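You operate a simulated robot arm through the tools that you are given. There is no shell and no other tool.

The job below is to be done with a simulated robot arm. You get a single attempt, and the scene is never put back.

JOB
Open the grease tub, grease the steel plate with the orange brush, close the tub, push the blue slider over.
Fine: lay the lid on the service table meanwhile; grease the plate's top; use the stubby brush and put it back in its tray; the slider goes to the rail end by the plate. A coat counts when it lies all over at full strength: go over it till it gets no stronger.
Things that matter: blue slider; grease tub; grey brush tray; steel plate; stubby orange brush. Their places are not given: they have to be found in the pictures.

The check looks at the end state, three seconds after you hand in, the way a careful person would. Anything else that was tipped, shoved, dropped, spilled or broken makes it a failure. Lids that push on must go on centred and level and be pressed home; caps that screw on are set level and turned clockwise until they are tight.

ROBOT AND FRAMES
A 7-joint arm with a two-finger parallel gripper, fixed in place. Base frame: the origin is on the floor under the middle of its stand, x ahead of it, y to its left, z up; the work surface is at about z = 80. Units: cm, degrees, N and s.
It reaches about 147.9 cm from its shoulder. Its first joint turns from -166.0 to 166.0 degrees. Payload 4.4 kg.
Tool frame: the origin (TCP) lies between the finger pads and is the grasp point; the fingertips stand 2.3 cm ahead of it; z points along the fingers, y is the line along which they close. The gripper opens to 9.4 cm. The fingers are 3.8 cm wide and 1 cm thick; the gripper's body (5.4 by 9.6 cm) begins 3.9 cm behind the TCP.
Orientation is told as [roll, pitch, yaw] about the base's x, y, z axes, in that order, counted from this pose: with the fingers straight down and closing along the base's y, the tool's x points along the base's -x, its y along +y and its z along -z.

CONTROLS
- The arm moves only by the tool servo_tool. Its argument "deltas" is a list of rows, each a list of 3 entries, a list of its own where there are three numbers: the turn, a rotation vector about the tool's x, y, z in degrees, then the shift along the tool's x, y, z in cm, then the opening in per cent of the stroke, from 0 (shut) to 100 (fully open). In form: [[[ax, ay, az], [tx, ty, tz], hand], ...]. A call has 1 to 20 rows; each row shifts and turns the commanded pose from where the row before left it, along the tool's axes as they then stand. A row lasts 0.2 s, in which the tool goes at most 5 cm and 8.6 degrees; a call with a longer step from one row to the next is refused whole, and so is a gripper value outside its range. A pose out of reach is approached as far as the arm can. The call stops where the force on the tool passes 90 N (or 10 N more than at its start, if that is more) or the arm is blocked; 0.2 s more then pass. The fingers move at their own pace (about 7.2 cm/s each) and stop on an object; they squeeze with about 33 N. The grip force told is the motor's: it shows also when the fingers shut on nothing. Time passes only in rows, and 0.2 s behind the last, so rows that do not move let the fingers close. The reply holds the time, the measured pose of the TCP, the force on the tool along the base axes, the opening and the grip force, in the units named above and with some noise, with the torque about the TCP (base axes, N m) and any sound that the robot's microphone picked up, and new pictures: "views" is both (left out), scene, wrist or none.
- Cameras (640 x 400 px; columns grow to the right, rows downward): "scene" is fixed at [21.76, 50.02, 142.66]; the picture's right is [-0.42, -0.91, 0.00], its down [-0.40, 0.18, -0.90] and it looks along [0.82, -0.38, -0.44] (base axes); focal length 309 px, centre (320, 200). "wrist" rides on the gripper at [8.6, 1.6, -7.4] in the tool frame; the picture's right is [-0.18, 0.98, 0.00], its down [-0.58, -0.11, -0.81] and it looks along [-0.79, -0.15, 0.59] (tool axes); focal length 243 px, centre (320, 200).
- locate(camera, pixels): for up to 12 pixels [column, row] of the newest picture of that camera ("zoom" is the newest enlarged one), the place [x, y, z] in the base frame of the surface seen there, good to about 0.2 cm. The clock stands still meanwhile.
- zoom(camera, box): a new picture of the part [left, top, right, bottom] of that camera's present view, enlarged. The clock stands still meanwhile.
- finish_job(): hands the job in; it is judged then, once.

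Unless the task says otherwise, let go and move clear before handing in.

The tools are called after "Call:" as name(argument=value, ...) on one line, values as JSON. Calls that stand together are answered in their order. servo_tool: Moves the arm, as the interface text tells. Its arguments: {"type":"object","properties":{"deltas":{"type":"array","items":{"type":"array"}},"views":{"type":"string","enum":["both","scene","wrist","none"]}},"required":["deltas"]} The other tools are called the same way: locate (camera, pixels) gives the place of the surface under pixels of a picture; zoom (camera, box) takes an enlarged picture of a part of a camera's view; finish_job () hands the job in.

At the start:

```text
time_s: 0.0
eef_pos: [86.85, 9.33, 117.43]
tool_rot: [0.0, 0.0, 0.0]
force: [-0.3, 0.8, -0.7]
ft_torque: [-0.03, 0.01, 0.0]
opening: 9.39
finger_force: 0.0
```

scene: 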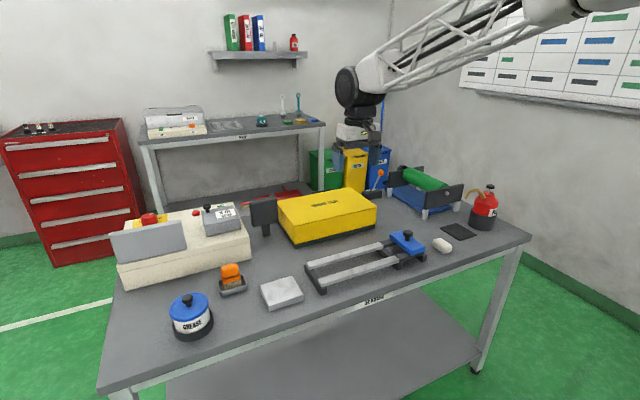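
wrist: 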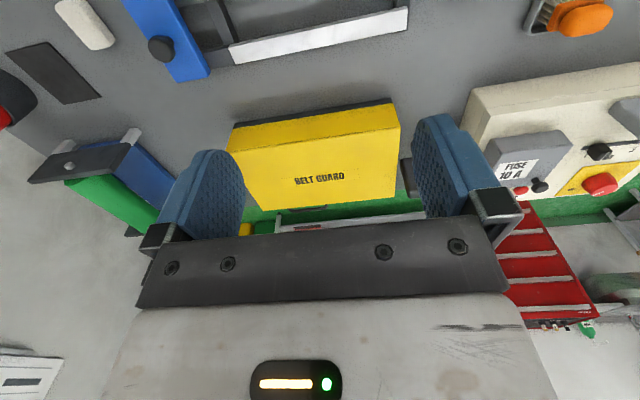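

The scene picture shows the grease tub near (190,315), the orange brush in its tray near (231,280), the steel plate near (282,292) and the blue slider on its rails near (408,243). I'll zoom in on these and locate them.

Call:
zoom(camera="scene", box=[150, 240, 310, 340])

Call:
locate(camera="scene", pixels=[[186, 297], [188, 308], [190, 322], [230, 268], [232, 284], [222, 292], [245, 289], [282, 290], [260, 287], [296, 278], [303, 297], [268, 308]])

Call:
locate(camera="scene", pixels=[[407, 234], [408, 242], [392, 236], [425, 248], [309, 267], [320, 288], [382, 246], [396, 258], [376, 180], [370, 195], [340, 340], [130, 360]])

```text
4.00 times, centred on (230, 290) of scene
```

zoom: 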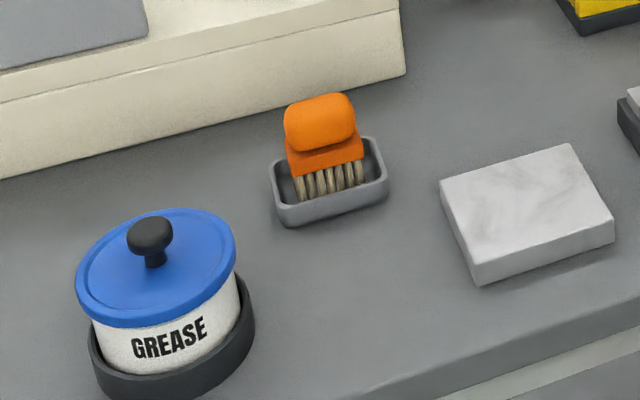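

```text
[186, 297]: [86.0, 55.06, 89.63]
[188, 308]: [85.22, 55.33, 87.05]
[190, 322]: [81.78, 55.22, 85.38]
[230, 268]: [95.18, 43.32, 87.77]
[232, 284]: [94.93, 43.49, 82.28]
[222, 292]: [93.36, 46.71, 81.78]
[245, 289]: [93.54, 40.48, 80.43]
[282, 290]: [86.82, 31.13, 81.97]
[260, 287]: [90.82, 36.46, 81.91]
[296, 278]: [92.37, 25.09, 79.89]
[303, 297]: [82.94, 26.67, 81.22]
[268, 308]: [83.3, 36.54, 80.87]
```

```text
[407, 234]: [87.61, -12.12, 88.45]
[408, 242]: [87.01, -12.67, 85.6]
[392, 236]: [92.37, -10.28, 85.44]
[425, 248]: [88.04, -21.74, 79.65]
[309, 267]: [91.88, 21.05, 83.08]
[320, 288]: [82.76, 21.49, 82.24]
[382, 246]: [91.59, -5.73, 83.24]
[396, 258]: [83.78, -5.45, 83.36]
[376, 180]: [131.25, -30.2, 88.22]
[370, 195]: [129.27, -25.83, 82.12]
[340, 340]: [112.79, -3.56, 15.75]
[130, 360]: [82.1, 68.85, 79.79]
```

The tub, brush, plate and slider are now located roughly. Next I'll read the table labels near (375,300) and (243,135), check the slider and the other brush-like thing near (378,180), and get finer geometry.

Call:
zoom(camera="scene", box=[340, 280, 420, 330])

Call:
zoom(camera="scene", box=[200, 110, 300, 172])

Call:
zoom(camera="scene", box=[340, 160, 500, 260])

Call:
zoom(camera="scene", box=[295, 215, 455, 315])

```text
8.00 times, centred on (380, 305) of scene
```

zoom: 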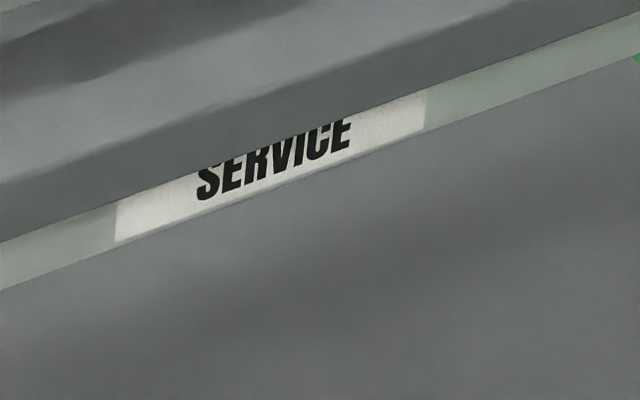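

```text
6.40 times, centred on (250, 141) of scene
```

zoom: 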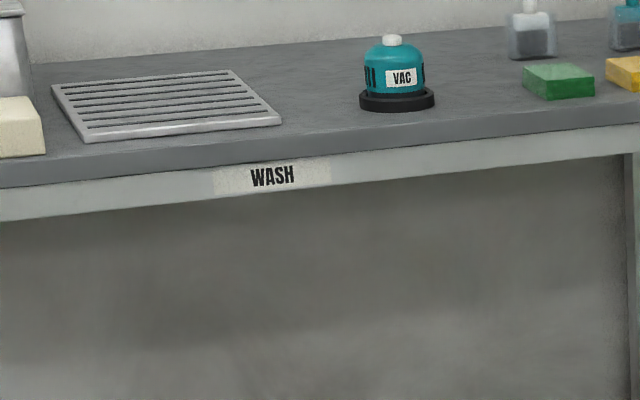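

```text
4.00 times, centred on (420, 210) of scene
```

zoom: 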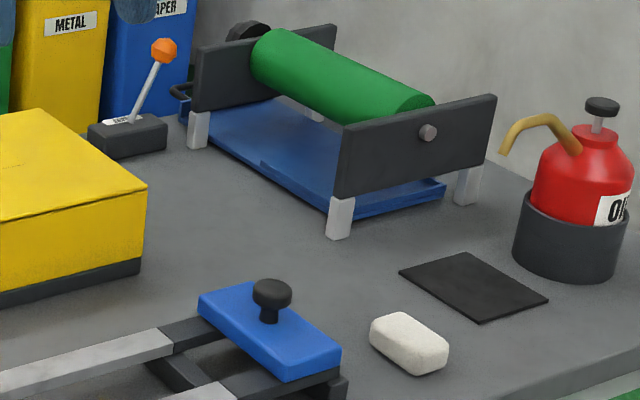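

```text
4.00 times, centred on (375, 265) of scene
```

zoom: 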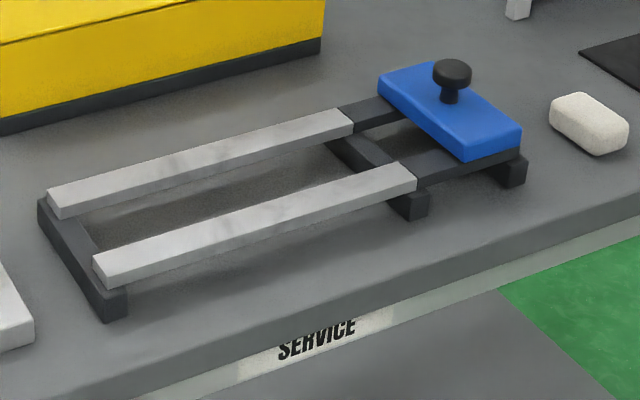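

The bench in front is the SERVICE table, so the lid goes there. Now I'll look closely at the tub and the brush to get exact centres.

Call:
zoom(camera="scene", box=[160, 285, 224, 345])

Call:
locate(camera="zoom", pixels=[[278, 105], [278, 135], [280, 175], [120, 215], [430, 130], [200, 280], [340, 100], [280, 300], [300, 390], [450, 250], [120, 300], [490, 310]])

```text
6.67 times, centred on (192, 315) of scene
```

zoom: 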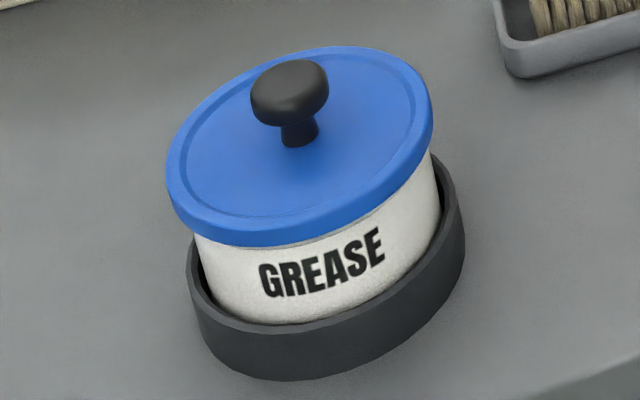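

```text
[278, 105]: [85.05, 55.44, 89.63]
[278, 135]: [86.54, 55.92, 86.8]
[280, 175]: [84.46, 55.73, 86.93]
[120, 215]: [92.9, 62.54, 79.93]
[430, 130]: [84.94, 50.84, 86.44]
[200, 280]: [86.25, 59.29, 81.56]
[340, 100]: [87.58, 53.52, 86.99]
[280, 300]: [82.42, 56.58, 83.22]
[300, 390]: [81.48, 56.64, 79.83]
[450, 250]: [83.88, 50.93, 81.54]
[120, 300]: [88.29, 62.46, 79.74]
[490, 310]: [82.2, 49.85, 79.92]
```

The blue lid has a black mushroom knob, with the lid top at about z=86.9. I'll locate rim points of the lid at (175,185), (425,100), (350,52) and others to fix its centre.

Call:
locate(camera="zoom", pixels=[[174, 165], [426, 105], [350, 52], [240, 85], [290, 215], [205, 215], [390, 165], [255, 95], [325, 95], [290, 65], [290, 115], [300, 140]])

Call:
zoom(camera="scene", box=[212, 255, 256, 300])

```text
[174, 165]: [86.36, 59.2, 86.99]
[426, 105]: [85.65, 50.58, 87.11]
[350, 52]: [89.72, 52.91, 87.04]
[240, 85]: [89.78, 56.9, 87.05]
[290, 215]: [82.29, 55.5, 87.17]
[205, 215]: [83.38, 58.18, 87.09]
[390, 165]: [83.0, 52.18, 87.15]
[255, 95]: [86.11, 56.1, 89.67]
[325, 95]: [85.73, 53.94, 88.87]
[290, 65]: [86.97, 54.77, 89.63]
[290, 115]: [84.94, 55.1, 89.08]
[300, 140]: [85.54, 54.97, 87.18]
```

```text
8.89 times, centred on (234, 278) of scene
```

zoom: 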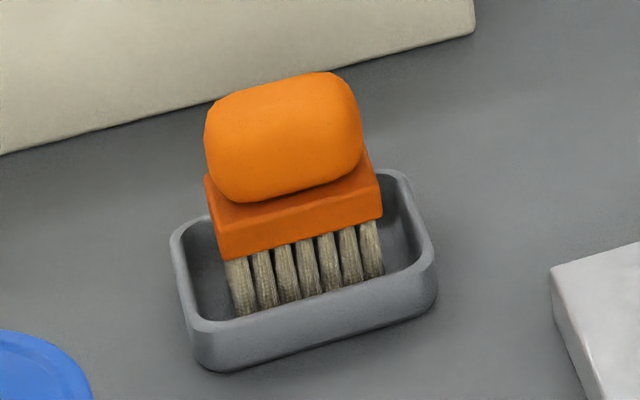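

The lid rim fits a centre near (86.0, 54.9). Now I'll get the brush and tray geometry from this zoom: handle corners near (210,110), (360,100), and tray rim corners.

Call:
locate(camera="zoom", pixels=[[240, 100], [340, 85], [225, 180], [350, 150], [285, 130], [215, 215], [378, 195], [225, 250], [240, 300], [375, 265], [176, 245], [428, 255]])

Call:
locate(camera="zoom", pixels=[[200, 325], [395, 175], [205, 360], [425, 310], [310, 305], [405, 225], [285, 195], [300, 215], [300, 255], [260, 160], [320, 150], [215, 150]])

```text
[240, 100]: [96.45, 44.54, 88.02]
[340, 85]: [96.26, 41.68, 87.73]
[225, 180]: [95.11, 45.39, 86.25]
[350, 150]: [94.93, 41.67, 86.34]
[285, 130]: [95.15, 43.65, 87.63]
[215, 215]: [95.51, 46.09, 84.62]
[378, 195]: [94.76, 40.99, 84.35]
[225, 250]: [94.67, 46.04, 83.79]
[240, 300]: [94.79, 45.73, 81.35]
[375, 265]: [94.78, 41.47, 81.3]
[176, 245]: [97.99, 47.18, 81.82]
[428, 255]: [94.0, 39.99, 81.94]
```

```text
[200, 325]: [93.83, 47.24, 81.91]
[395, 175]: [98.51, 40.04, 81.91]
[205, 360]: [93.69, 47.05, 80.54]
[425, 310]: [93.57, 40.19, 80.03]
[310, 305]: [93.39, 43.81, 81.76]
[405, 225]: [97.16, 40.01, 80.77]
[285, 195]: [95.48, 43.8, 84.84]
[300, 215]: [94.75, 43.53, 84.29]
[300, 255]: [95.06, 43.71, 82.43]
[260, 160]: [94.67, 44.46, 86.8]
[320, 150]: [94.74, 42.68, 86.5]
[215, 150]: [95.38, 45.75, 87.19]
```

The tray spans about x 93.5–98.7, y 39.9–47.3, and the brush stands in it with its handle top at z≈88. I'll move the hand over the grease tub to look at the lid with the wrist camera.

Call:
servo_tool(deltas=[[[0, 0, 0], [0.085, 4.567, 1.44], 100], [[0, 0, 0], [0.085, 4.567, 1.44], 100], [[0, 0, 0], [0.085, 4.567, 1.44], 100], [[0, 0, 0], [0.085, 4.567, 1.44], 100], [[0, 0, 0], [0.085, 4.567, 1.44], 100], [[0, 0, 0], [0.085, 4.567, 1.44], 100], [[0, 0, 0], [0.085, 4.567, 1.44], 100], [[0, 0, 0], [0.085, 4.567, 1.44], 100], [[0, 0, 0], [0.085, 4.567, 1.44], 100], [[0, 0, 0], [0.085, 4.567, 1.44], 100], [[0, 0, 0], [0, 0, 0], 100]], views="both")

```text
time_s: 2.4
eef_pos: [86.03, 55.14, 102.93]
tool_rot: [0.0, 0.0, -0.1]
force: [0.8, 0.2, -0.3]
ft_torque: [-0.01, -0.01, -0.02]
opening: 9.39
finger_force: 0.1
```

scene: 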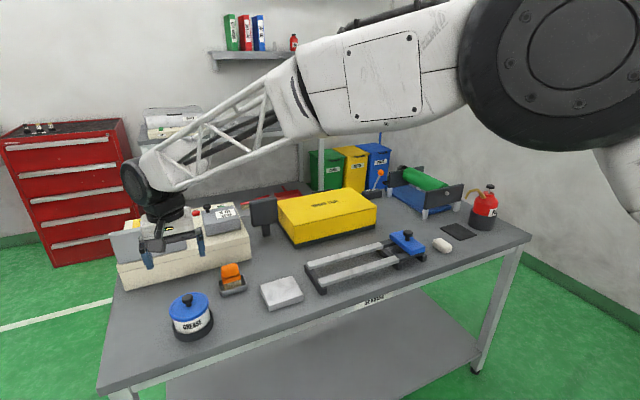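
wrist: 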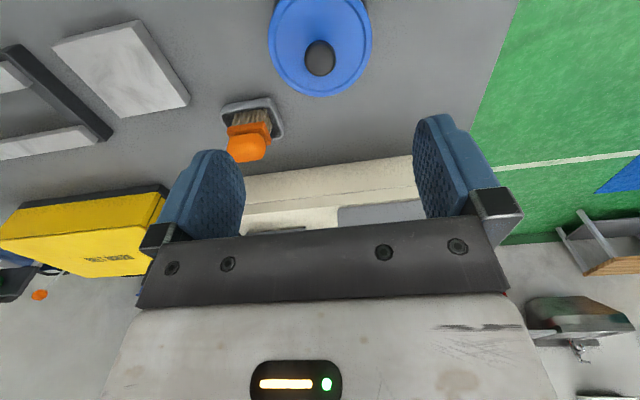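

The hand is above and behind the tub; the lid and knob show near (320,50) of the wrist picture. I'll zoom in there and locate the rim to pin the centre.

Call:
zoom(camera="wrist", box=[240, 0, 400, 110])

Call:
locate(camera="wrist", pixels=[[320, 58], [319, 47], [319, 72], [305, 58], [334, 58], [274, 40], [366, 40], [300, 86], [345, 82], [320, 90], [278, 60], [362, 60]])

Call:
locate(camera="wrist", pixels=[[60, 45], [137, 25], [185, 98], [112, 112], [120, 70], [245, 150], [230, 140], [268, 140], [250, 160], [225, 108], [272, 100], [282, 135]])

```text
3.64 times, centred on (320, 55) of wrist
```

zoom: 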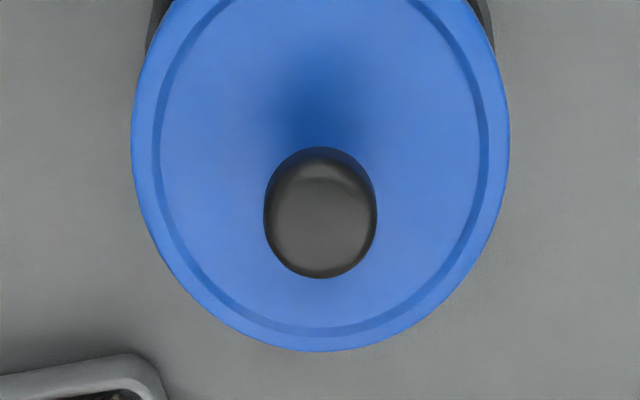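

```text
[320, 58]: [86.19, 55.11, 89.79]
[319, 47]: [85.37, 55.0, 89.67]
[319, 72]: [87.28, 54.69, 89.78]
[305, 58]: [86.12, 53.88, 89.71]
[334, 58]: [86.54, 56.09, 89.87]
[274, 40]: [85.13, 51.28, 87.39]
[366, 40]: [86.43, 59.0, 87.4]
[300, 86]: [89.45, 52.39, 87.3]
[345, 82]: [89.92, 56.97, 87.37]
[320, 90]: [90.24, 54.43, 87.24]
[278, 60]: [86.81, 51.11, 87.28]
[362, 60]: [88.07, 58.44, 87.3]
```

```text
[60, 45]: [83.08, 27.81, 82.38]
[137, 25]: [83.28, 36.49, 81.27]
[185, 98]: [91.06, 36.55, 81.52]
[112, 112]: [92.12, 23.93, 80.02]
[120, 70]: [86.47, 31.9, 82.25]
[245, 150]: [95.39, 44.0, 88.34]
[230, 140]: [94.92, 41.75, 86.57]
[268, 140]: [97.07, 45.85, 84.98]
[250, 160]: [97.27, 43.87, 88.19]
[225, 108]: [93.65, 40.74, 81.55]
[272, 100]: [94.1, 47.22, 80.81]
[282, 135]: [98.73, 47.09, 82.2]
```

The knob centre is about (86.2, 54.95) with its top at z≈89.8, lid top z≈87.2. I'll check the free table area to the left of the tub for laying the lid down.

Call:
locate(camera="scene", pixels=[[108, 383], [150, 330], [150, 300], [130, 330], [120, 345], [115, 300], [122, 285], [180, 275], [160, 340], [250, 330], [240, 320], [165, 375]])

Call:
zoom(camera="scene", box=[90, 260, 250, 400])

```text
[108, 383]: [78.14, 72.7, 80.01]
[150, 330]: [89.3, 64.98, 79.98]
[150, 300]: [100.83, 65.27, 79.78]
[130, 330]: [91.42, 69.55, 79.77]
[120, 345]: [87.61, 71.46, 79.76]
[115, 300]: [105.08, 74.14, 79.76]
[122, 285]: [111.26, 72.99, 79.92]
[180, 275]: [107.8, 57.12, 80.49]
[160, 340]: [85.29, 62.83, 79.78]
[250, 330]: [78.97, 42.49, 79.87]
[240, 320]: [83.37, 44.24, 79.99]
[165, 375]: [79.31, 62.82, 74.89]
```

```text
2.86 times, centred on (170, 330) of scene
```

zoom: 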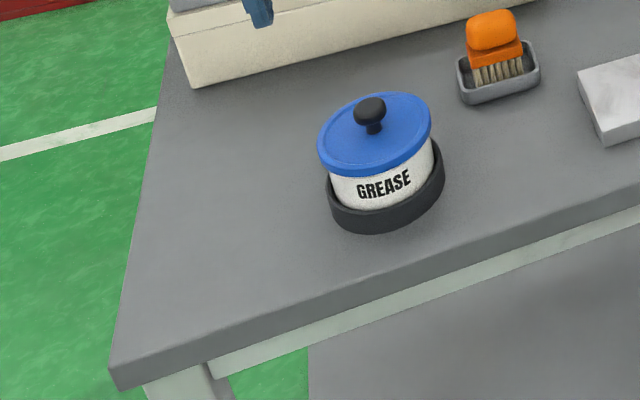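

There is free table to the left (edge at y≈74), so the lid will go to about (91, 67). I'll descend onto the knob and close on it.

Call:
servo_tool(deltas=[[[0, 0, 0], [-0.04, -0.05, 2.5], 50], [[0, 0, 0], [-0.04, -0.05, 2.5], 50], [[0, 0, 0], [-0.04, -0.05, 2.5], 50], [[0, 0, 0], [-0.04, -0.04, 2.5], 50], [[0, 0, 0], [0, 0, 1.5], 50], [[0, 0, 0], [0, 0, 0.7], 50], [[0, 0, 0], [0, 0, 0.5], 50], [[0, 0, 0], [0, 0, 0], 50]], views="both")

```text
time_s: 4.2
eef_pos: [86.21, 54.83, 90.32]
tool_rot: [0.0, 0.0, 0.0]
force: [-0.8, 0.2, 0.3]
ft_torque: [0.01, -0.02, 0.01]
opening: 4.71
finger_force: 0.0
```

scene: 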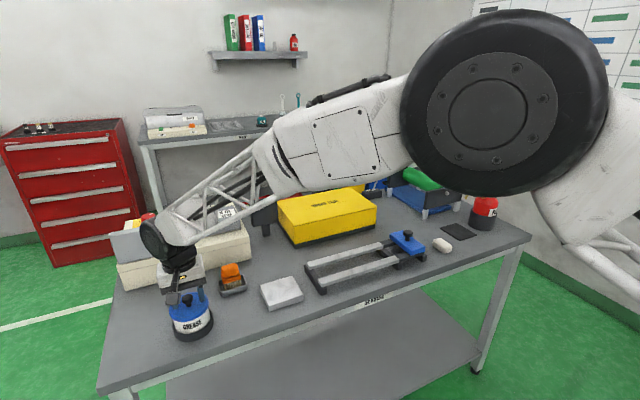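
wrist: 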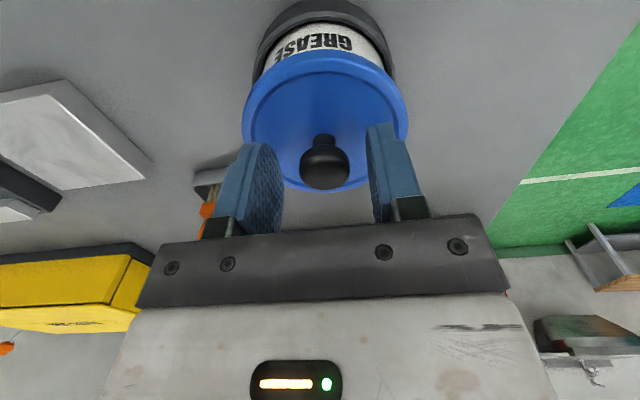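

The knob at (325,165) sits between the fingers. I'll lower slightly and close on it.

Call:
servo_tool(deltas=[[[0, 0, 0], [0, 0.08, 0.3], 50], [[0, 0, 0], [0, 0, 0], 25], [[0, 0, 0], [0, 0, 0], 10], [[0, 0, 0], [0, 0, 0], 0], [[0, 0, 0], [0, 0, 0], 0], [[0, 0, 0], [0, 0, 0], 0]], views="both")

```text
time_s: 5.6
eef_pos: [86.08, 54.94, 89.93]
tool_rot: [0.0, 0.0, 0.0]
force: [-0.7, -0.6, -0.5]
ft_torque: [0.01, 0.0, -0.04]
opening: 2.35
finger_force: 33.0
heard: snap
```

scene: 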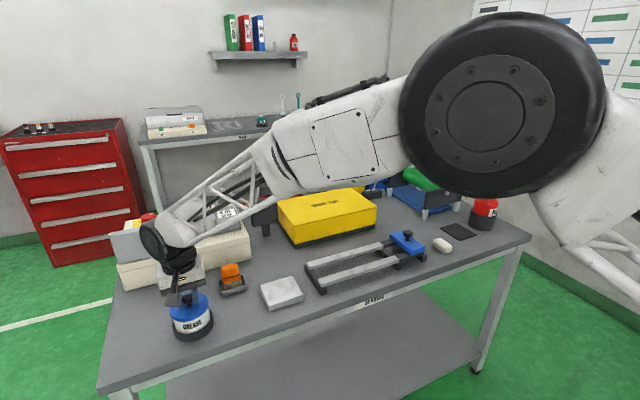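
wrist: 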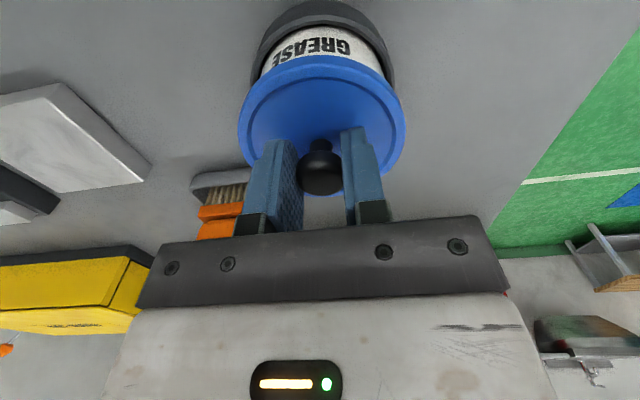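

The grip holds the knob (opening 2.35, 33 N), and a snap was heard. I'll lift slowly and watch whether the lid parts from the tub.

Call:
servo_tool(deltas=[[[0, 0, 0], [0, 0, -0.2], 0], [[0, 0, 0], [0, 0, -0.2], 0], [[0, 0, 0], [0, 0, -0.2], 0], [[0, 0, 0], [0, 0, -0.2], 0], [[0, 0, 0], [0, 0, -0.2], 0], [[0, 0, 0], [0, 0, 0], 0]], views="both")

```text
time_s: 7.0
eef_pos: [86.15, 54.95, 91.19]
tool_rot: [0.0, 0.0, 0.0]
force: [0.6, -0.2, 0.6]
ft_torque: [0.02, 0.0, 0.01]
opening: 2.35
finger_force: 33.0
```

scene: 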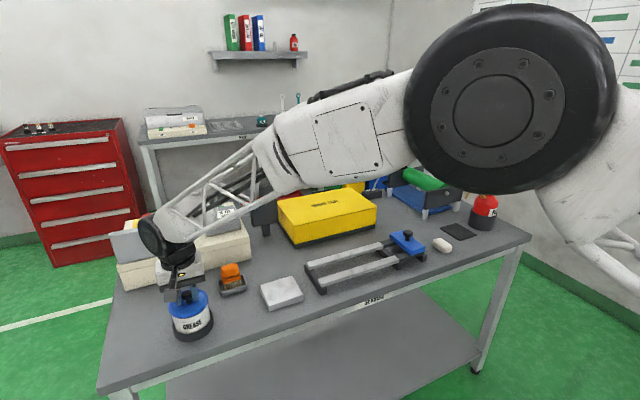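
wrist: 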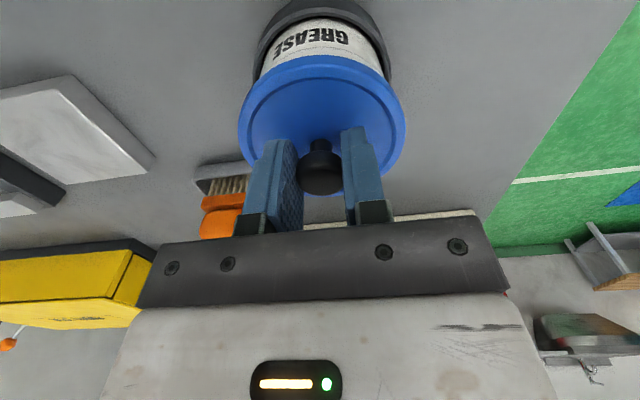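

The lid rose by about 1.2 cm with hardly any force; I'll zoom in to see whether the tub stayed in its ring.

Call:
zoom(camera="scene", box=[150, 270, 234, 345])

Call:
zoom(camera="wrist", box=[220, 0, 420, 125])

```text
5.33 times, centred on (192, 308) of scene
```

zoom: 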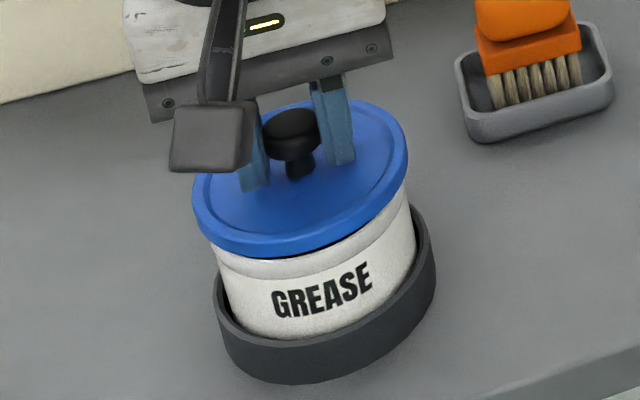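

```text
3.20 times, centred on (320, 62) of wrist
```

zoom: 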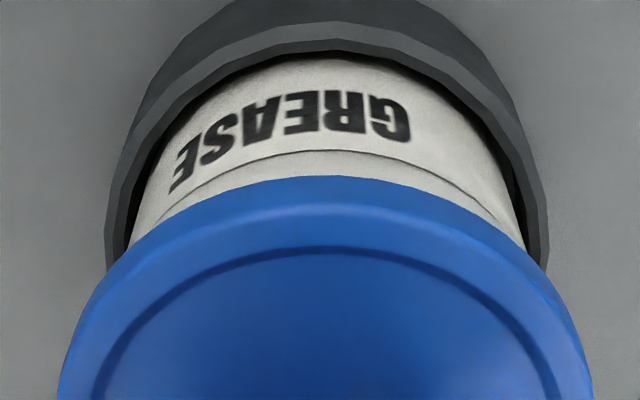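

The lid is clear of the tub's neck and the tub stayed seated in its ring. I'll lift higher and carry the lid to the left, over about (91, 67).

Call:
servo_tool(deltas=[[[0, 0, 0], [0, 0, -2], 0], [[0, 0, 0], [0, 0, -2.5], 0], [[0, 0, 0], [0, 0, -2.5], 0], [[0, 0, 0], [-0.8, 2, -1], 0], [[0, 0, 0], [-0.8, 2, 0], 0], [[0, 0, 0], [-0.8, 2, 0], 0], [[0, 0, 0], [-0.8, 2, 0], 0], [[0, 0, 0], [-0.8, 2, 0], 0], [[0, 0, 0], [-0.8, 2, 0], 0], [[0, 0, 0], [0, 0, 2], 0], [[0, 0, 0], [0, 0, 2], 0], [[0, 0, 0], [0, 0, 2], 0], [[0, 0, 0], [0, 0, 2], 0], [[0, 0, 0], [0, 0, 2], 0], [[0, 0, 0], [0, 0, 0], 0], [[0, 0, 0], [0, 0, 0], 0]], views="both")

```text
time_s: 10.4
eef_pos: [90.85, 67.06, 89.12]
tool_rot: [0.1, 0.1, 0.0]
force: [0.3, -0.4, 0.3]
ft_torque: [0.0, 0.01, -0.02]
opening: 2.35
finger_force: 33.5
```

scene: 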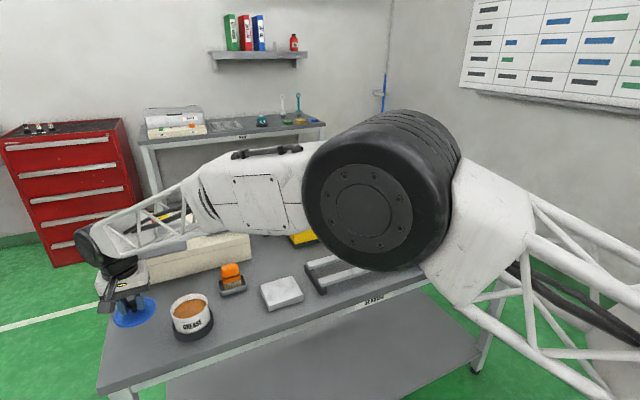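
wrist: 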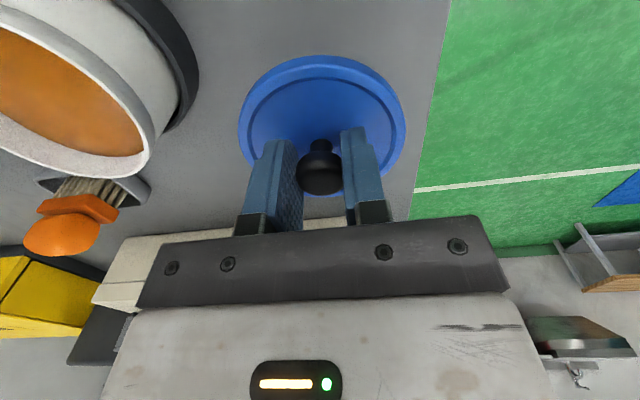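

The tub is open with orange grease inside and the lid hangs level in the grip. I'll lower toward the table, slowing down near contact.

Call:
servo_tool(deltas=[[[0, 0, 0], [0, 0, 1.5], 0], [[0, 0, 0], [0, 0, 1.5], 0], [[0, 0, 0], [0, 0, 1], 0], [[0, 0, 0], [0, 0, 0.3], 0], [[0, 0, 0], [0, 0, 0], 0]], views="wrist")

Call:
zoom(camera="scene", box=[90, 240, 220, 340])

```text
time_s: 11.6
eef_pos: [90.95, 67.09, 84.67]
tool_rot: [0.0, 0.0, 0.0]
force: [-0.6, 0.5, 0.1]
ft_torque: [0.02, -0.01, 0.0]
opening: 2.35
finger_force: 32.8
```

wrist: 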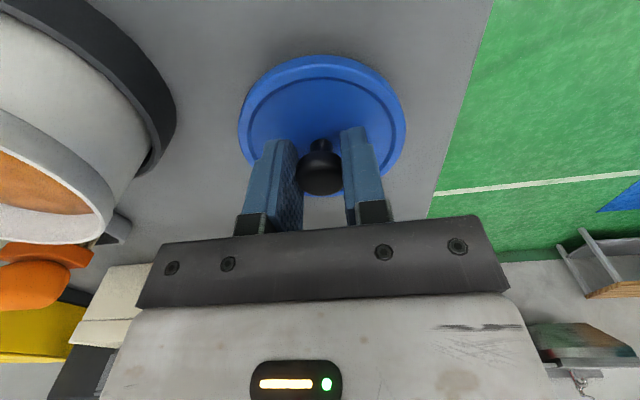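

```text
4.00 times, centred on (155, 290) of scene
```

zoom: 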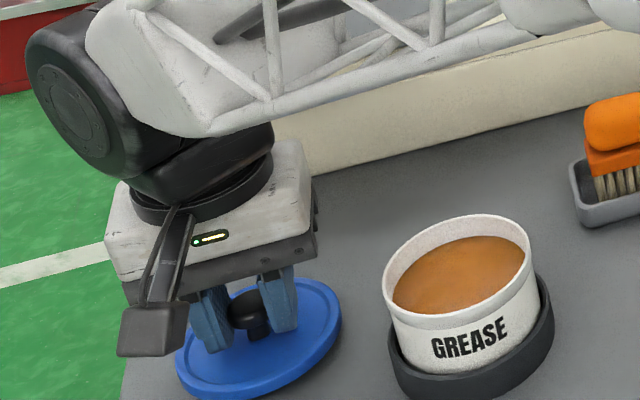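

The lid is still just off the table (no force yet). I'll ease down in small steps until force shows.

Call:
servo_tool(deltas=[[[0, 0, 0], [0, 0, 0.15], 0], [[0, 0, 0], [0, 0, 0.15], 0], [[0, 0, 0], [0, 0, 0.15], 0], [[0, 0, 0], [0, 0, 0], 0]], views="none")

Call:
zoom(camera="scene", box=[110, 290, 190, 350])

```text
time_s: 12.6
eef_pos: [90.98, 67.02, 84.27]
tool_rot: [0.0, 0.1, 0.0]
force: [0.0, -0.1, 0.4]
ft_torque: [-0.03, 0.0, -0.03]
opening: 2.33
finger_force: 32.6
```

```text
6.67 times, centred on (150, 320) of scene
```

zoom: 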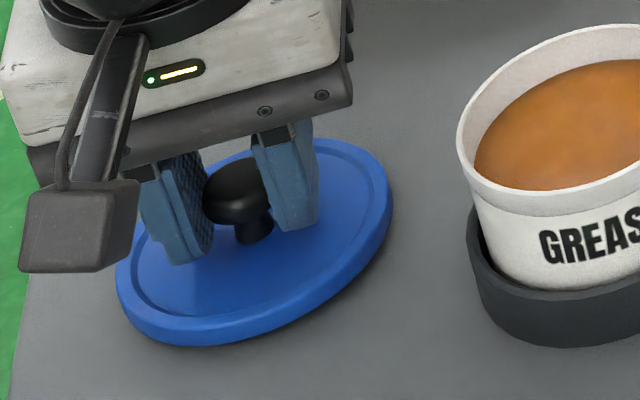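

No contact yet; the lid's edge is nearly at the table. I'll go on down in small steps.

Call:
servo_tool(deltas=[[[0, 0, 0], [0, 0, 0.12], 0], [[0, 0, 0], [0, 0, 0.12], 0], [[0, 0, 0], [0, 0, 0.1], 0], [[0, 0, 0], [0, 0, 0], 0]], views="none")

Call:
zoom(camera="scene", box=[110, 290, 190, 350])

```text
time_s: 13.6
eef_pos: [90.92, 66.95, 83.92]
tool_rot: [0.0, 0.0, 0.0]
force: [0.0, 0.0, -0.7]
ft_torque: [-0.06, 0.02, -0.05]
opening: 2.34
finger_force: 33.1
```

```text
6.67 times, centred on (150, 320) of scene
```

zoom: 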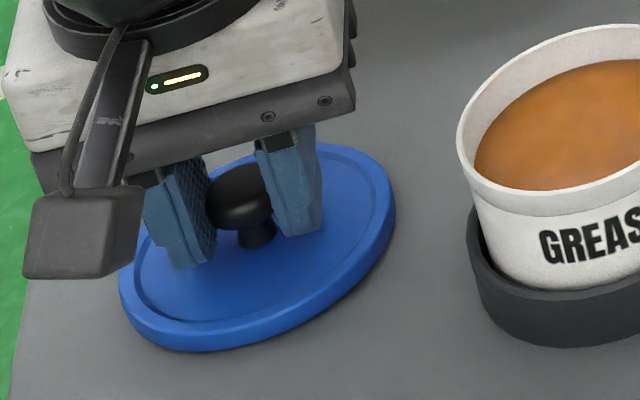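

Still barely any force; the lid's shadow is tightening at (260,340) of the zoom. I'll continue in 0.1 cm steps.

Call:
servo_tool(deltas=[[[0, 0, 0], [0, 0, 0.1], 0], [[0, 0, 0], [0, 0, 0.1], 0], [[0, 0, 0], [0, 0, 0], 0]], views="none")

Call:
servo_tool(deltas=[[[0, 0, 0], [0, 0, 0.1], 0], [[0, 0, 0], [0, 0, 0], 0]], views="none")

```text
time_s: 14.4
eef_pos: [90.91, 67.01, 83.78]
tool_rot: [0.0, -0.1, -0.1]
force: [0.4, 0.1, 0.3]
ft_torque: [-0.02, 0.01, -0.01]
opening: 2.33
finger_force: 33.0
```

```text
time_s: 15.0
eef_pos: [90.92, 66.92, 83.64]
tool_rot: [0.0, 0.0, -0.1]
force: [-0.5, 0.9, 1.4]
ft_torque: [-0.02, 0.0, 0.04]
opening: 2.32
finger_force: 33.2
```

Slight upward force (1.4 N) may be first contact; one more small step to check.

Call:
servo_tool(deltas=[[[0, 0, 0], [0, 0, 0.1], 0], [[0, 0, 0], [0, 0, 0], 0]], views="none")

Call:
servo_tool(deltas=[[[0, 0, 0], [0, 0, 0.1], 0], [[0, 0, 0], [0, 0, 0], 0]], views="wrist")

Call:
zoom(camera="scene", box=[110, 290, 190, 350])

```text
time_s: 15.6
eef_pos: [90.96, 66.9, 83.61]
tool_rot: [0.0, -0.1, 0.0]
force: [1.2, 0.8, 7.1]
ft_torque: [0.02, -0.02, 0.0]
opening: 2.34
finger_force: 33.4
```

```text
time_s: 16.2
eef_pos: [90.97, 67.1, 83.58]
tool_rot: [0.0, -0.1, 0.0]
force: [-4.3, -5.1, 18.5]
ft_torque: [-0.05, -0.05, -0.03]
opening: 2.32
finger_force: 32.9
```

wrist: 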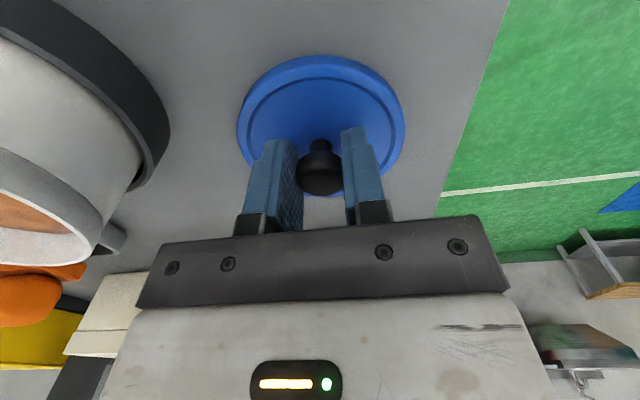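

```text
6.67 times, centred on (150, 320) of scene
```

zoom: 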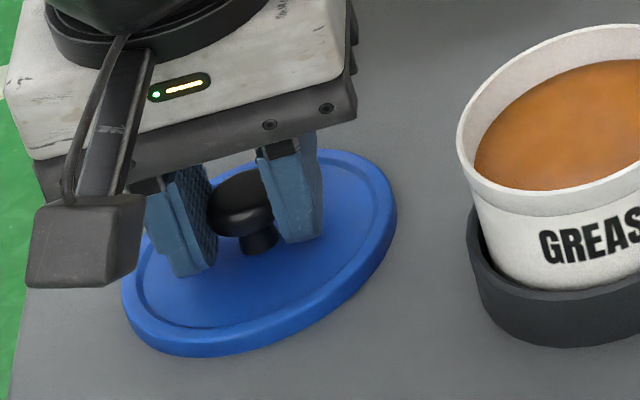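

The lid rests on the table (18 N up at z=83.58). I'll back off the press, open the fingers and rise clear.

Call:
servo_tool(deltas=[[[0, 0, 0], [0, 0, -0.15], 0], [[0, 0, 0], [0, 0, 0], 15], [[0, 0, 0], [0, 0, 0], 35], [[0, 0, 0], [0, 0, 0], 50], [[0, 0, 0], [0, 0, 0], 50], [[0, 0, 0], [0, 0, -0.5], 50], [[0, 0, 0], [0, 0, -1.5], 50], [[0, 0, 0], [0, 0, -3], 50], [[0, 0, 0], [0, 0, -4], 50], [[0, 0, 0], [0, 0, -4], 50], [[0, 0, 0], [0, 0, 0], 50]], views="both")

```text
time_s: 18.6
eef_pos: [90.77, 66.98, 96.77]
tool_rot: [0.1, 0.0, 0.0]
force: [-0.4, 0.5, 0.7]
ft_torque: [-0.02, -0.03, 0.04]
opening: 4.69
finger_force: 0.0
```

scene: 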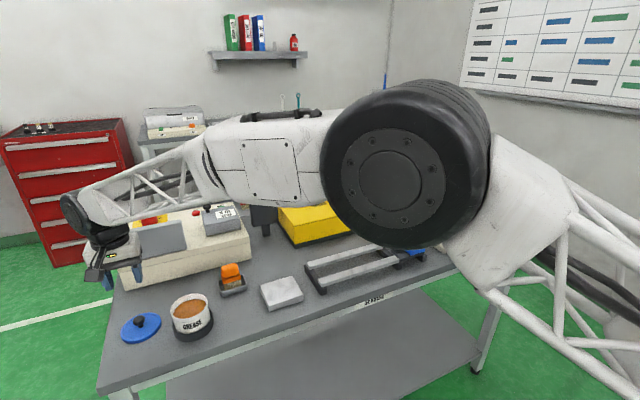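
wrist: 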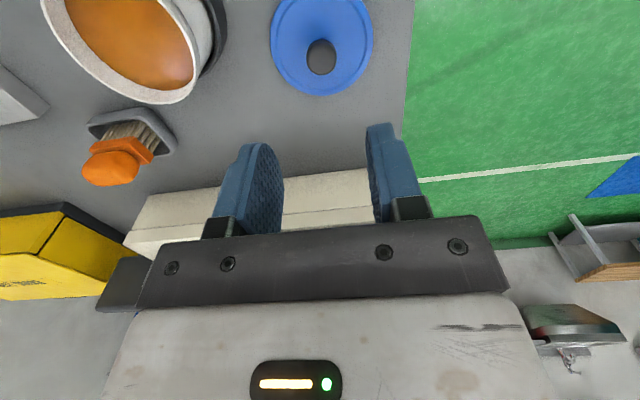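

The lid lies flat on the table at (141,328). Now I'll measure the grease surface and tub rim, and the brush.

Call:
zoom(camera="scene", box=[160, 280, 224, 345])

Call:
locate(camera="scene", pixels=[[190, 308], [182, 312], [198, 304], [190, 315], [190, 301], [172, 312], [210, 304], [184, 297], [190, 319], [141, 322], [141, 328]])

Call:
locate(camera="wrist", pixels=[[140, 50], [80, 20], [180, 75], [130, 85], [110, 165], [95, 160], [135, 165], [115, 180], [128, 132], [92, 118], [165, 112], [170, 150]])

```text
6.15 times, centred on (192, 312) of scene
```

zoom: 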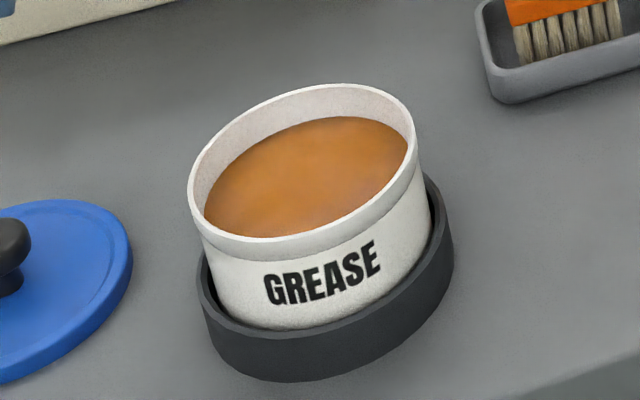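

```text
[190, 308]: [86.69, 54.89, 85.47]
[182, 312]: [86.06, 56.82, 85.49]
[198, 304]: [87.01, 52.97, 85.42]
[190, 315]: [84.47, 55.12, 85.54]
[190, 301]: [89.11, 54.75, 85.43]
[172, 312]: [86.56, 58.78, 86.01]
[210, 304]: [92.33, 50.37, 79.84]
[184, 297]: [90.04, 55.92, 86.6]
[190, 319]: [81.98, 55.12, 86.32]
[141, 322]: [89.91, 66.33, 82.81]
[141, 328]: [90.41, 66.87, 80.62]
```

```text
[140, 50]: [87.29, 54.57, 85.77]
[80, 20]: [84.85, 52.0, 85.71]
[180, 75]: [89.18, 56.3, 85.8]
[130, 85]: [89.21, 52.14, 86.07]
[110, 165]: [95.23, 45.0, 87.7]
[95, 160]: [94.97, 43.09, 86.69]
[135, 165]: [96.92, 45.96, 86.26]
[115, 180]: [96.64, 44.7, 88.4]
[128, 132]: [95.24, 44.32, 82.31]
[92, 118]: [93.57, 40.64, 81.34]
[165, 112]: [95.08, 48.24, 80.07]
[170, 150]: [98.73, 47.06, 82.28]
```

The grease surface is at z≈85.5 with the tub centre near (86.1, 55.0). I'll move above the brush, near (96, 43.5), and look at it.

Call:
servo_tool(deltas=[[[0, 0, 0], [-0.5, -3, -2], 70], [[0, 0, 0], [-0.9, -4.1, 0], 70], [[0, 0, 0], [-0.9, -4.1, 0], 70], [[0, 0, 0], [-0.9, -4.1, 0], 70], [[0, 0, 0], [-0.9, -4.1, 0], 70], [[0, 0, 0], [-0.9, -4.1, 0], 70], [[0, 0, 0], [0, 0, 0], 70]], views="both")

```text
time_s: 20.2
eef_pos: [95.97, 43.45, 98.58]
tool_rot: [0.0, 0.0, 0.0]
force: [-0.4, 0.1, 0.2]
ft_torque: [0.05, -0.03, -0.01]
opening: 6.57
finger_force: 0.0
```

scene: 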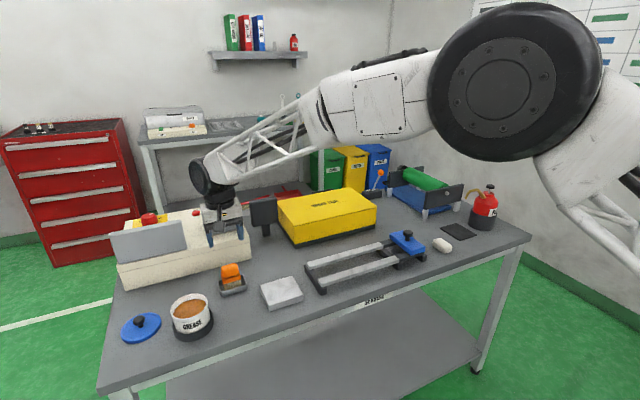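
wrist: 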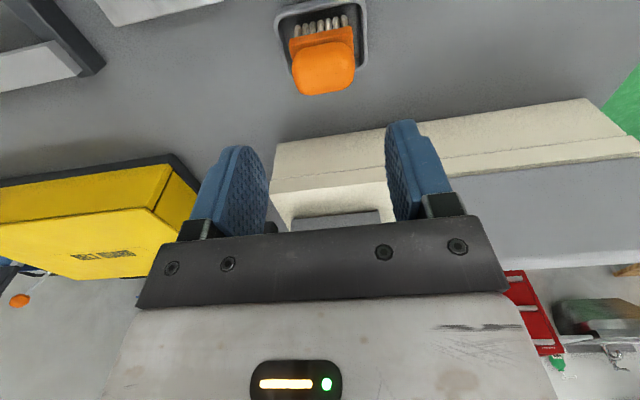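

The brush sits at (322,60) in the wrist picture. I'll zoom in and locate its handle edges.

Call:
zoom(camera="wrist", box=[260, 0, 380, 100])

Call:
locate(camera="zoom", pixels=[[190, 260], [480, 255], [335, 260], [335, 340], [335, 220], [220, 340], [450, 340], [160, 190], [480, 140], [330, 180], [200, 110], [440, 90]])

```text
4.00 times, centred on (320, 50) of wrist
```

zoom: 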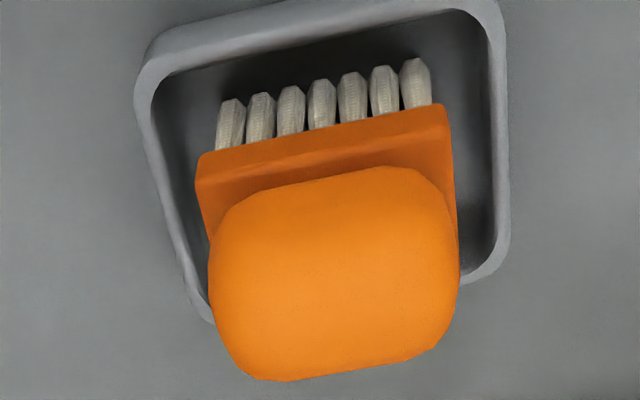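

```text
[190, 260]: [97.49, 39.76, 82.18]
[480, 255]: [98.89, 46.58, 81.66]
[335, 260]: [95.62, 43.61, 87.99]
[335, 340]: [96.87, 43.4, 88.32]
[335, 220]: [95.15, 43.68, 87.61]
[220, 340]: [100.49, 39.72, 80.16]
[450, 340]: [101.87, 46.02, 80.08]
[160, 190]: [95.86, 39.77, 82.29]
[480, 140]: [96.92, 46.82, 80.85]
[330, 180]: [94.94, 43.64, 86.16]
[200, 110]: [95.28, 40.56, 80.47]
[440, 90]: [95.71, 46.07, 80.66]
```

The handle's long side runs along y. A few more points on the handle's edges will fix its centre and width.

Call:
locate(camera="zoom", pixels=[[222, 270], [448, 270], [225, 230], [440, 220], [260, 372], [420, 352], [335, 365], [300, 375], [205, 175], [445, 115], [210, 230], [455, 210]])

Call:
zoom(camera="scene", box=[212, 255, 256, 300])

```text
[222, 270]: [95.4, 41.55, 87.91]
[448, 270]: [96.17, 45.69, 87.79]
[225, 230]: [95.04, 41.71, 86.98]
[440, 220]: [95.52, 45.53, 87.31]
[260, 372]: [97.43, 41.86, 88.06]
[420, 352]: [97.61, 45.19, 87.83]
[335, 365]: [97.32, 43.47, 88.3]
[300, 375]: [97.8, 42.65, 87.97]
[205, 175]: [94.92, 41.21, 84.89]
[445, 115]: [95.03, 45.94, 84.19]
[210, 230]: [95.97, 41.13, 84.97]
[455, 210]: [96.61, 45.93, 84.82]
```

```text
8.89 times, centred on (234, 278) of scene
```

zoom: 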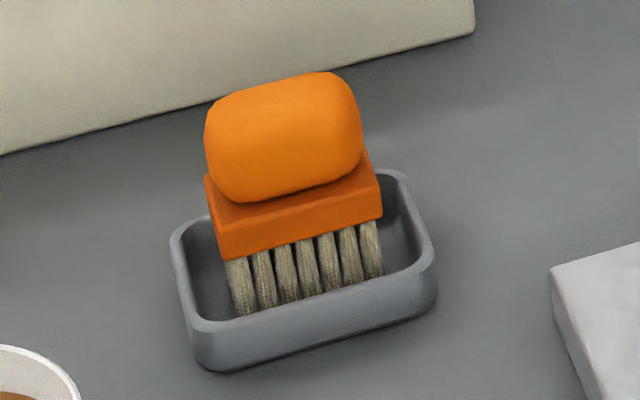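

The handle spans x≈94.7–97.9, y≈41.4–45.8, z≈85–88.3, so its centre is (96.3, 43.6). I'll descend with the fingers 6.6 cm open to z≈87.5, where the tips stay just above the brush block.

Call:
servo_tool(deltas=[[[0, 0, 0], [-0.11, 0.05, 3], 70], [[0, 0, 0], [-0.11, 0.05, 3], 70], [[0, 0, 0], [-0.11, 0.05, 2.5], 70], [[0, 0, 0], [0, 0, 1.5], 70], [[0, 0, 0], [0, 0, 0.7], 70], [[0, 0, 0], [0, 0, 0.3], 70], [[0, 0, 0], [0, 0, 0], 70]], views="both")

```text
time_s: 21.8
eef_pos: [96.25, 43.57, 87.54]
tool_rot: [0.0, -0.1, 0.1]
force: [0.1, 0.1, 0.0]
ft_torque: [0.0, -0.04, 0.01]
opening: 6.56
finger_force: 0.0
```

scene: 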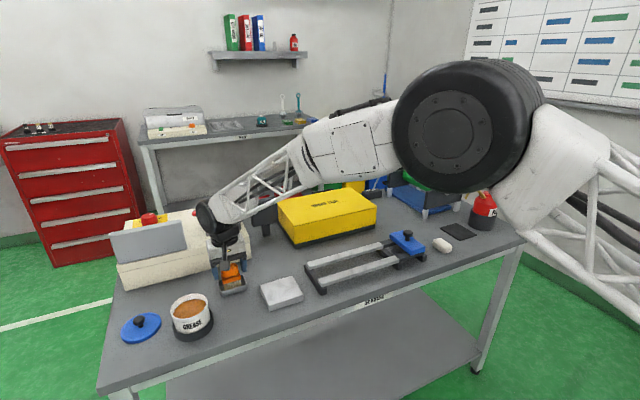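
wrist: 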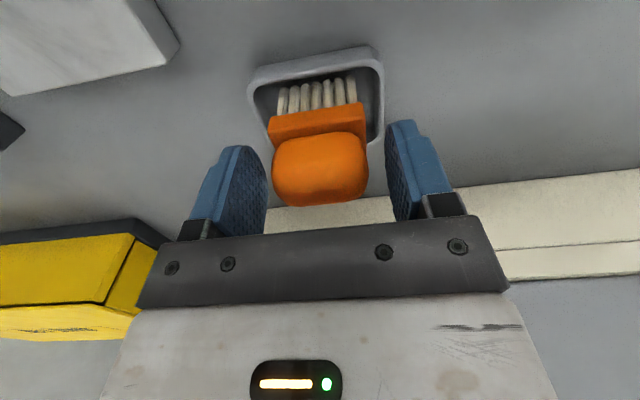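

The handle at (320,168) is centred between the pads. Closing now.

Call:
servo_tool(deltas=[[[0, 0, 0], [0, 0, 0], 50], [[0, 0, 0], [0, 0, 0], 40], [[0, 0, 0], [0, 0, 0], 20], [[0, 0, 0], [0, 0, 0], 0], [[0, 0, 0], [0, 0, 0], 0], [[0, 0, 0], [0, 0, 0], 0]], views="wrist")

Call:
zoom(camera="scene", box=[200, 240, 264, 300])

```text
time_s: 23.2
eef_pos: [96.13, 43.56, 87.52]
tool_rot: [0.0, 0.0, -0.1]
force: [0.0, 0.1, 0.4]
ft_torque: [0.05, -0.01, -0.02]
opening: 4.73
finger_force: 32.9
```

wrist: 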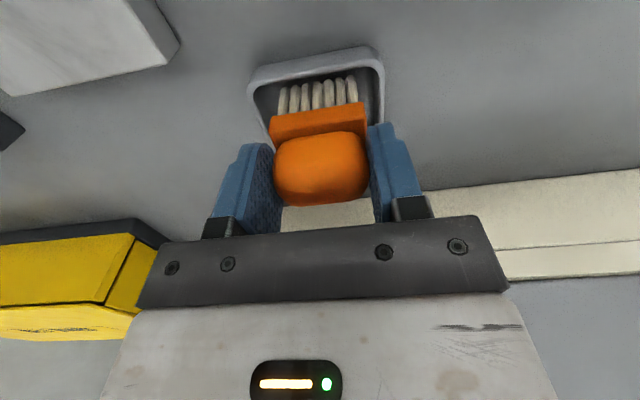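

```text
6.67 times, centred on (232, 270) of scene
```

zoom: 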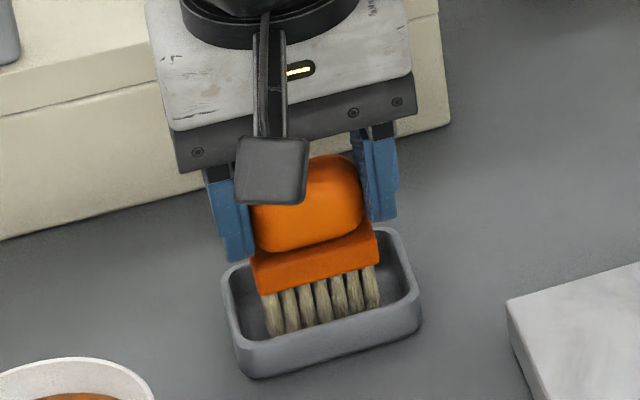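

The brush is gripped (4.73 cm, 33 N) with TCP at about (96.2, 43.57, 87.52) in the tray. I'll lift it straight up and carry it over the tub at (86.1, 55.0).

Call:
servo_tool(deltas=[[[0, 0, 0], [0, 0, -0.5], 0], [[0, 0, 0], [0, 0, -1.5], 0], [[0, 0, 0], [0, 0, -3], 0], [[0, 0, 0], [0, 0, -3.5], 0], [[0, 0, 0], [0, 0, -3.5], 0], [[0, 0, 0], [2, 2.3, 0], 0], [[0, 0, 0], [2, 2.3, 0], 0], [[0, 0, 0], [2, 2.3, 0], 0], [[0, 0, 0], [2, 2.3, 0], 0], [[0, 0, 0], [2.1, 2.2, 0], 0], [[0, 0, 0], [0, 0, 0], 0], [[0, 0, 0], [0, 0, 0], 0]], views="both")

```text
time_s: 25.8
eef_pos: [86.14, 55.23, 99.6]
tool_rot: [0.0, 0.0, 0.0]
force: [-0.8, 0.0, -0.3]
ft_torque: [-0.02, 0.02, 0.02]
opening: 4.72
finger_force: 32.7
```

scene: 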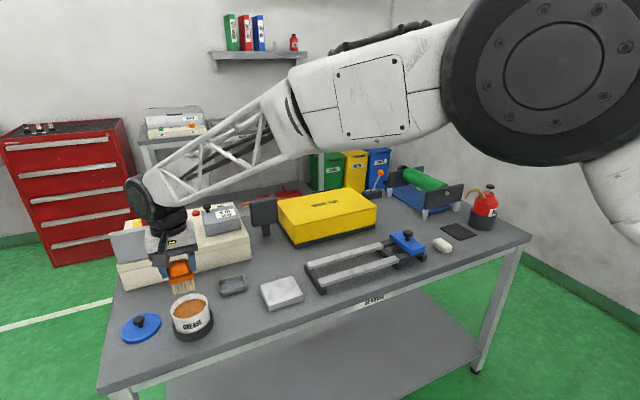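
wrist: 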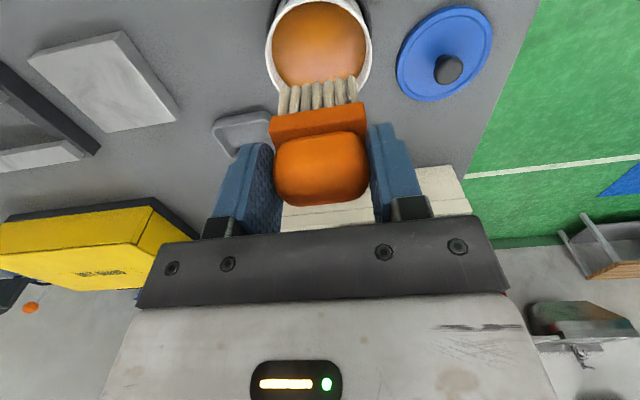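

The brush hangs over the tub. I'll zoom in to measure the bristle tips relative to the TCP.

Call:
zoom(camera="scene", box=[150, 240, 230, 345])

Call:
locate(camera="scene", pixels=[[175, 290], [183, 289], [192, 286], [182, 280], [174, 281], [191, 277]])

Call:
locate(camera="wrist", pixels=[[284, 92], [350, 83], [318, 89], [295, 112], [320, 60], [300, 30], [340, 40], [268, 45], [370, 40], [320, 84], [270, 125], [365, 120]])

```text
3.81 times, centred on (190, 292) of scene
```

zoom: 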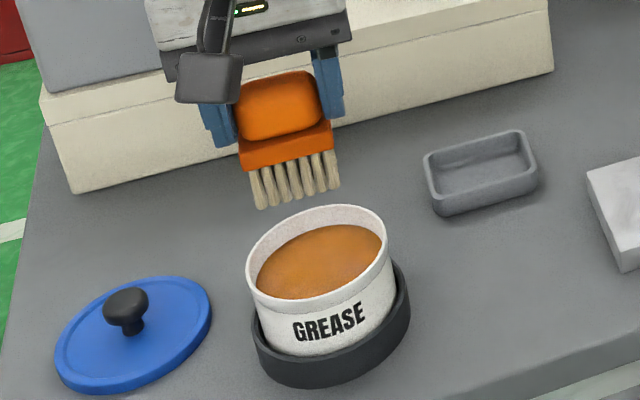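

```text
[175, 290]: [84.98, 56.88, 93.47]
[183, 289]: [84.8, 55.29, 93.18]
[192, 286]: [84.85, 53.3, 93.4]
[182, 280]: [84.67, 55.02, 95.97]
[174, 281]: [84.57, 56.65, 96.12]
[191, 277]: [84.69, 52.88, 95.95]
```

```text
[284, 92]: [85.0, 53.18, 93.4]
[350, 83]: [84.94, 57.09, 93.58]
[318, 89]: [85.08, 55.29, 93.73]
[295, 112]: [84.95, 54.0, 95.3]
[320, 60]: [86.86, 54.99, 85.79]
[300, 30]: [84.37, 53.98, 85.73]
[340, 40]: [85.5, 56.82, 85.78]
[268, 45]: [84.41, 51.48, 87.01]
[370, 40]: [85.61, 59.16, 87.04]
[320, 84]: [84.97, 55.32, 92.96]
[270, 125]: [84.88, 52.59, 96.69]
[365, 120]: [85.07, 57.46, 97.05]
```

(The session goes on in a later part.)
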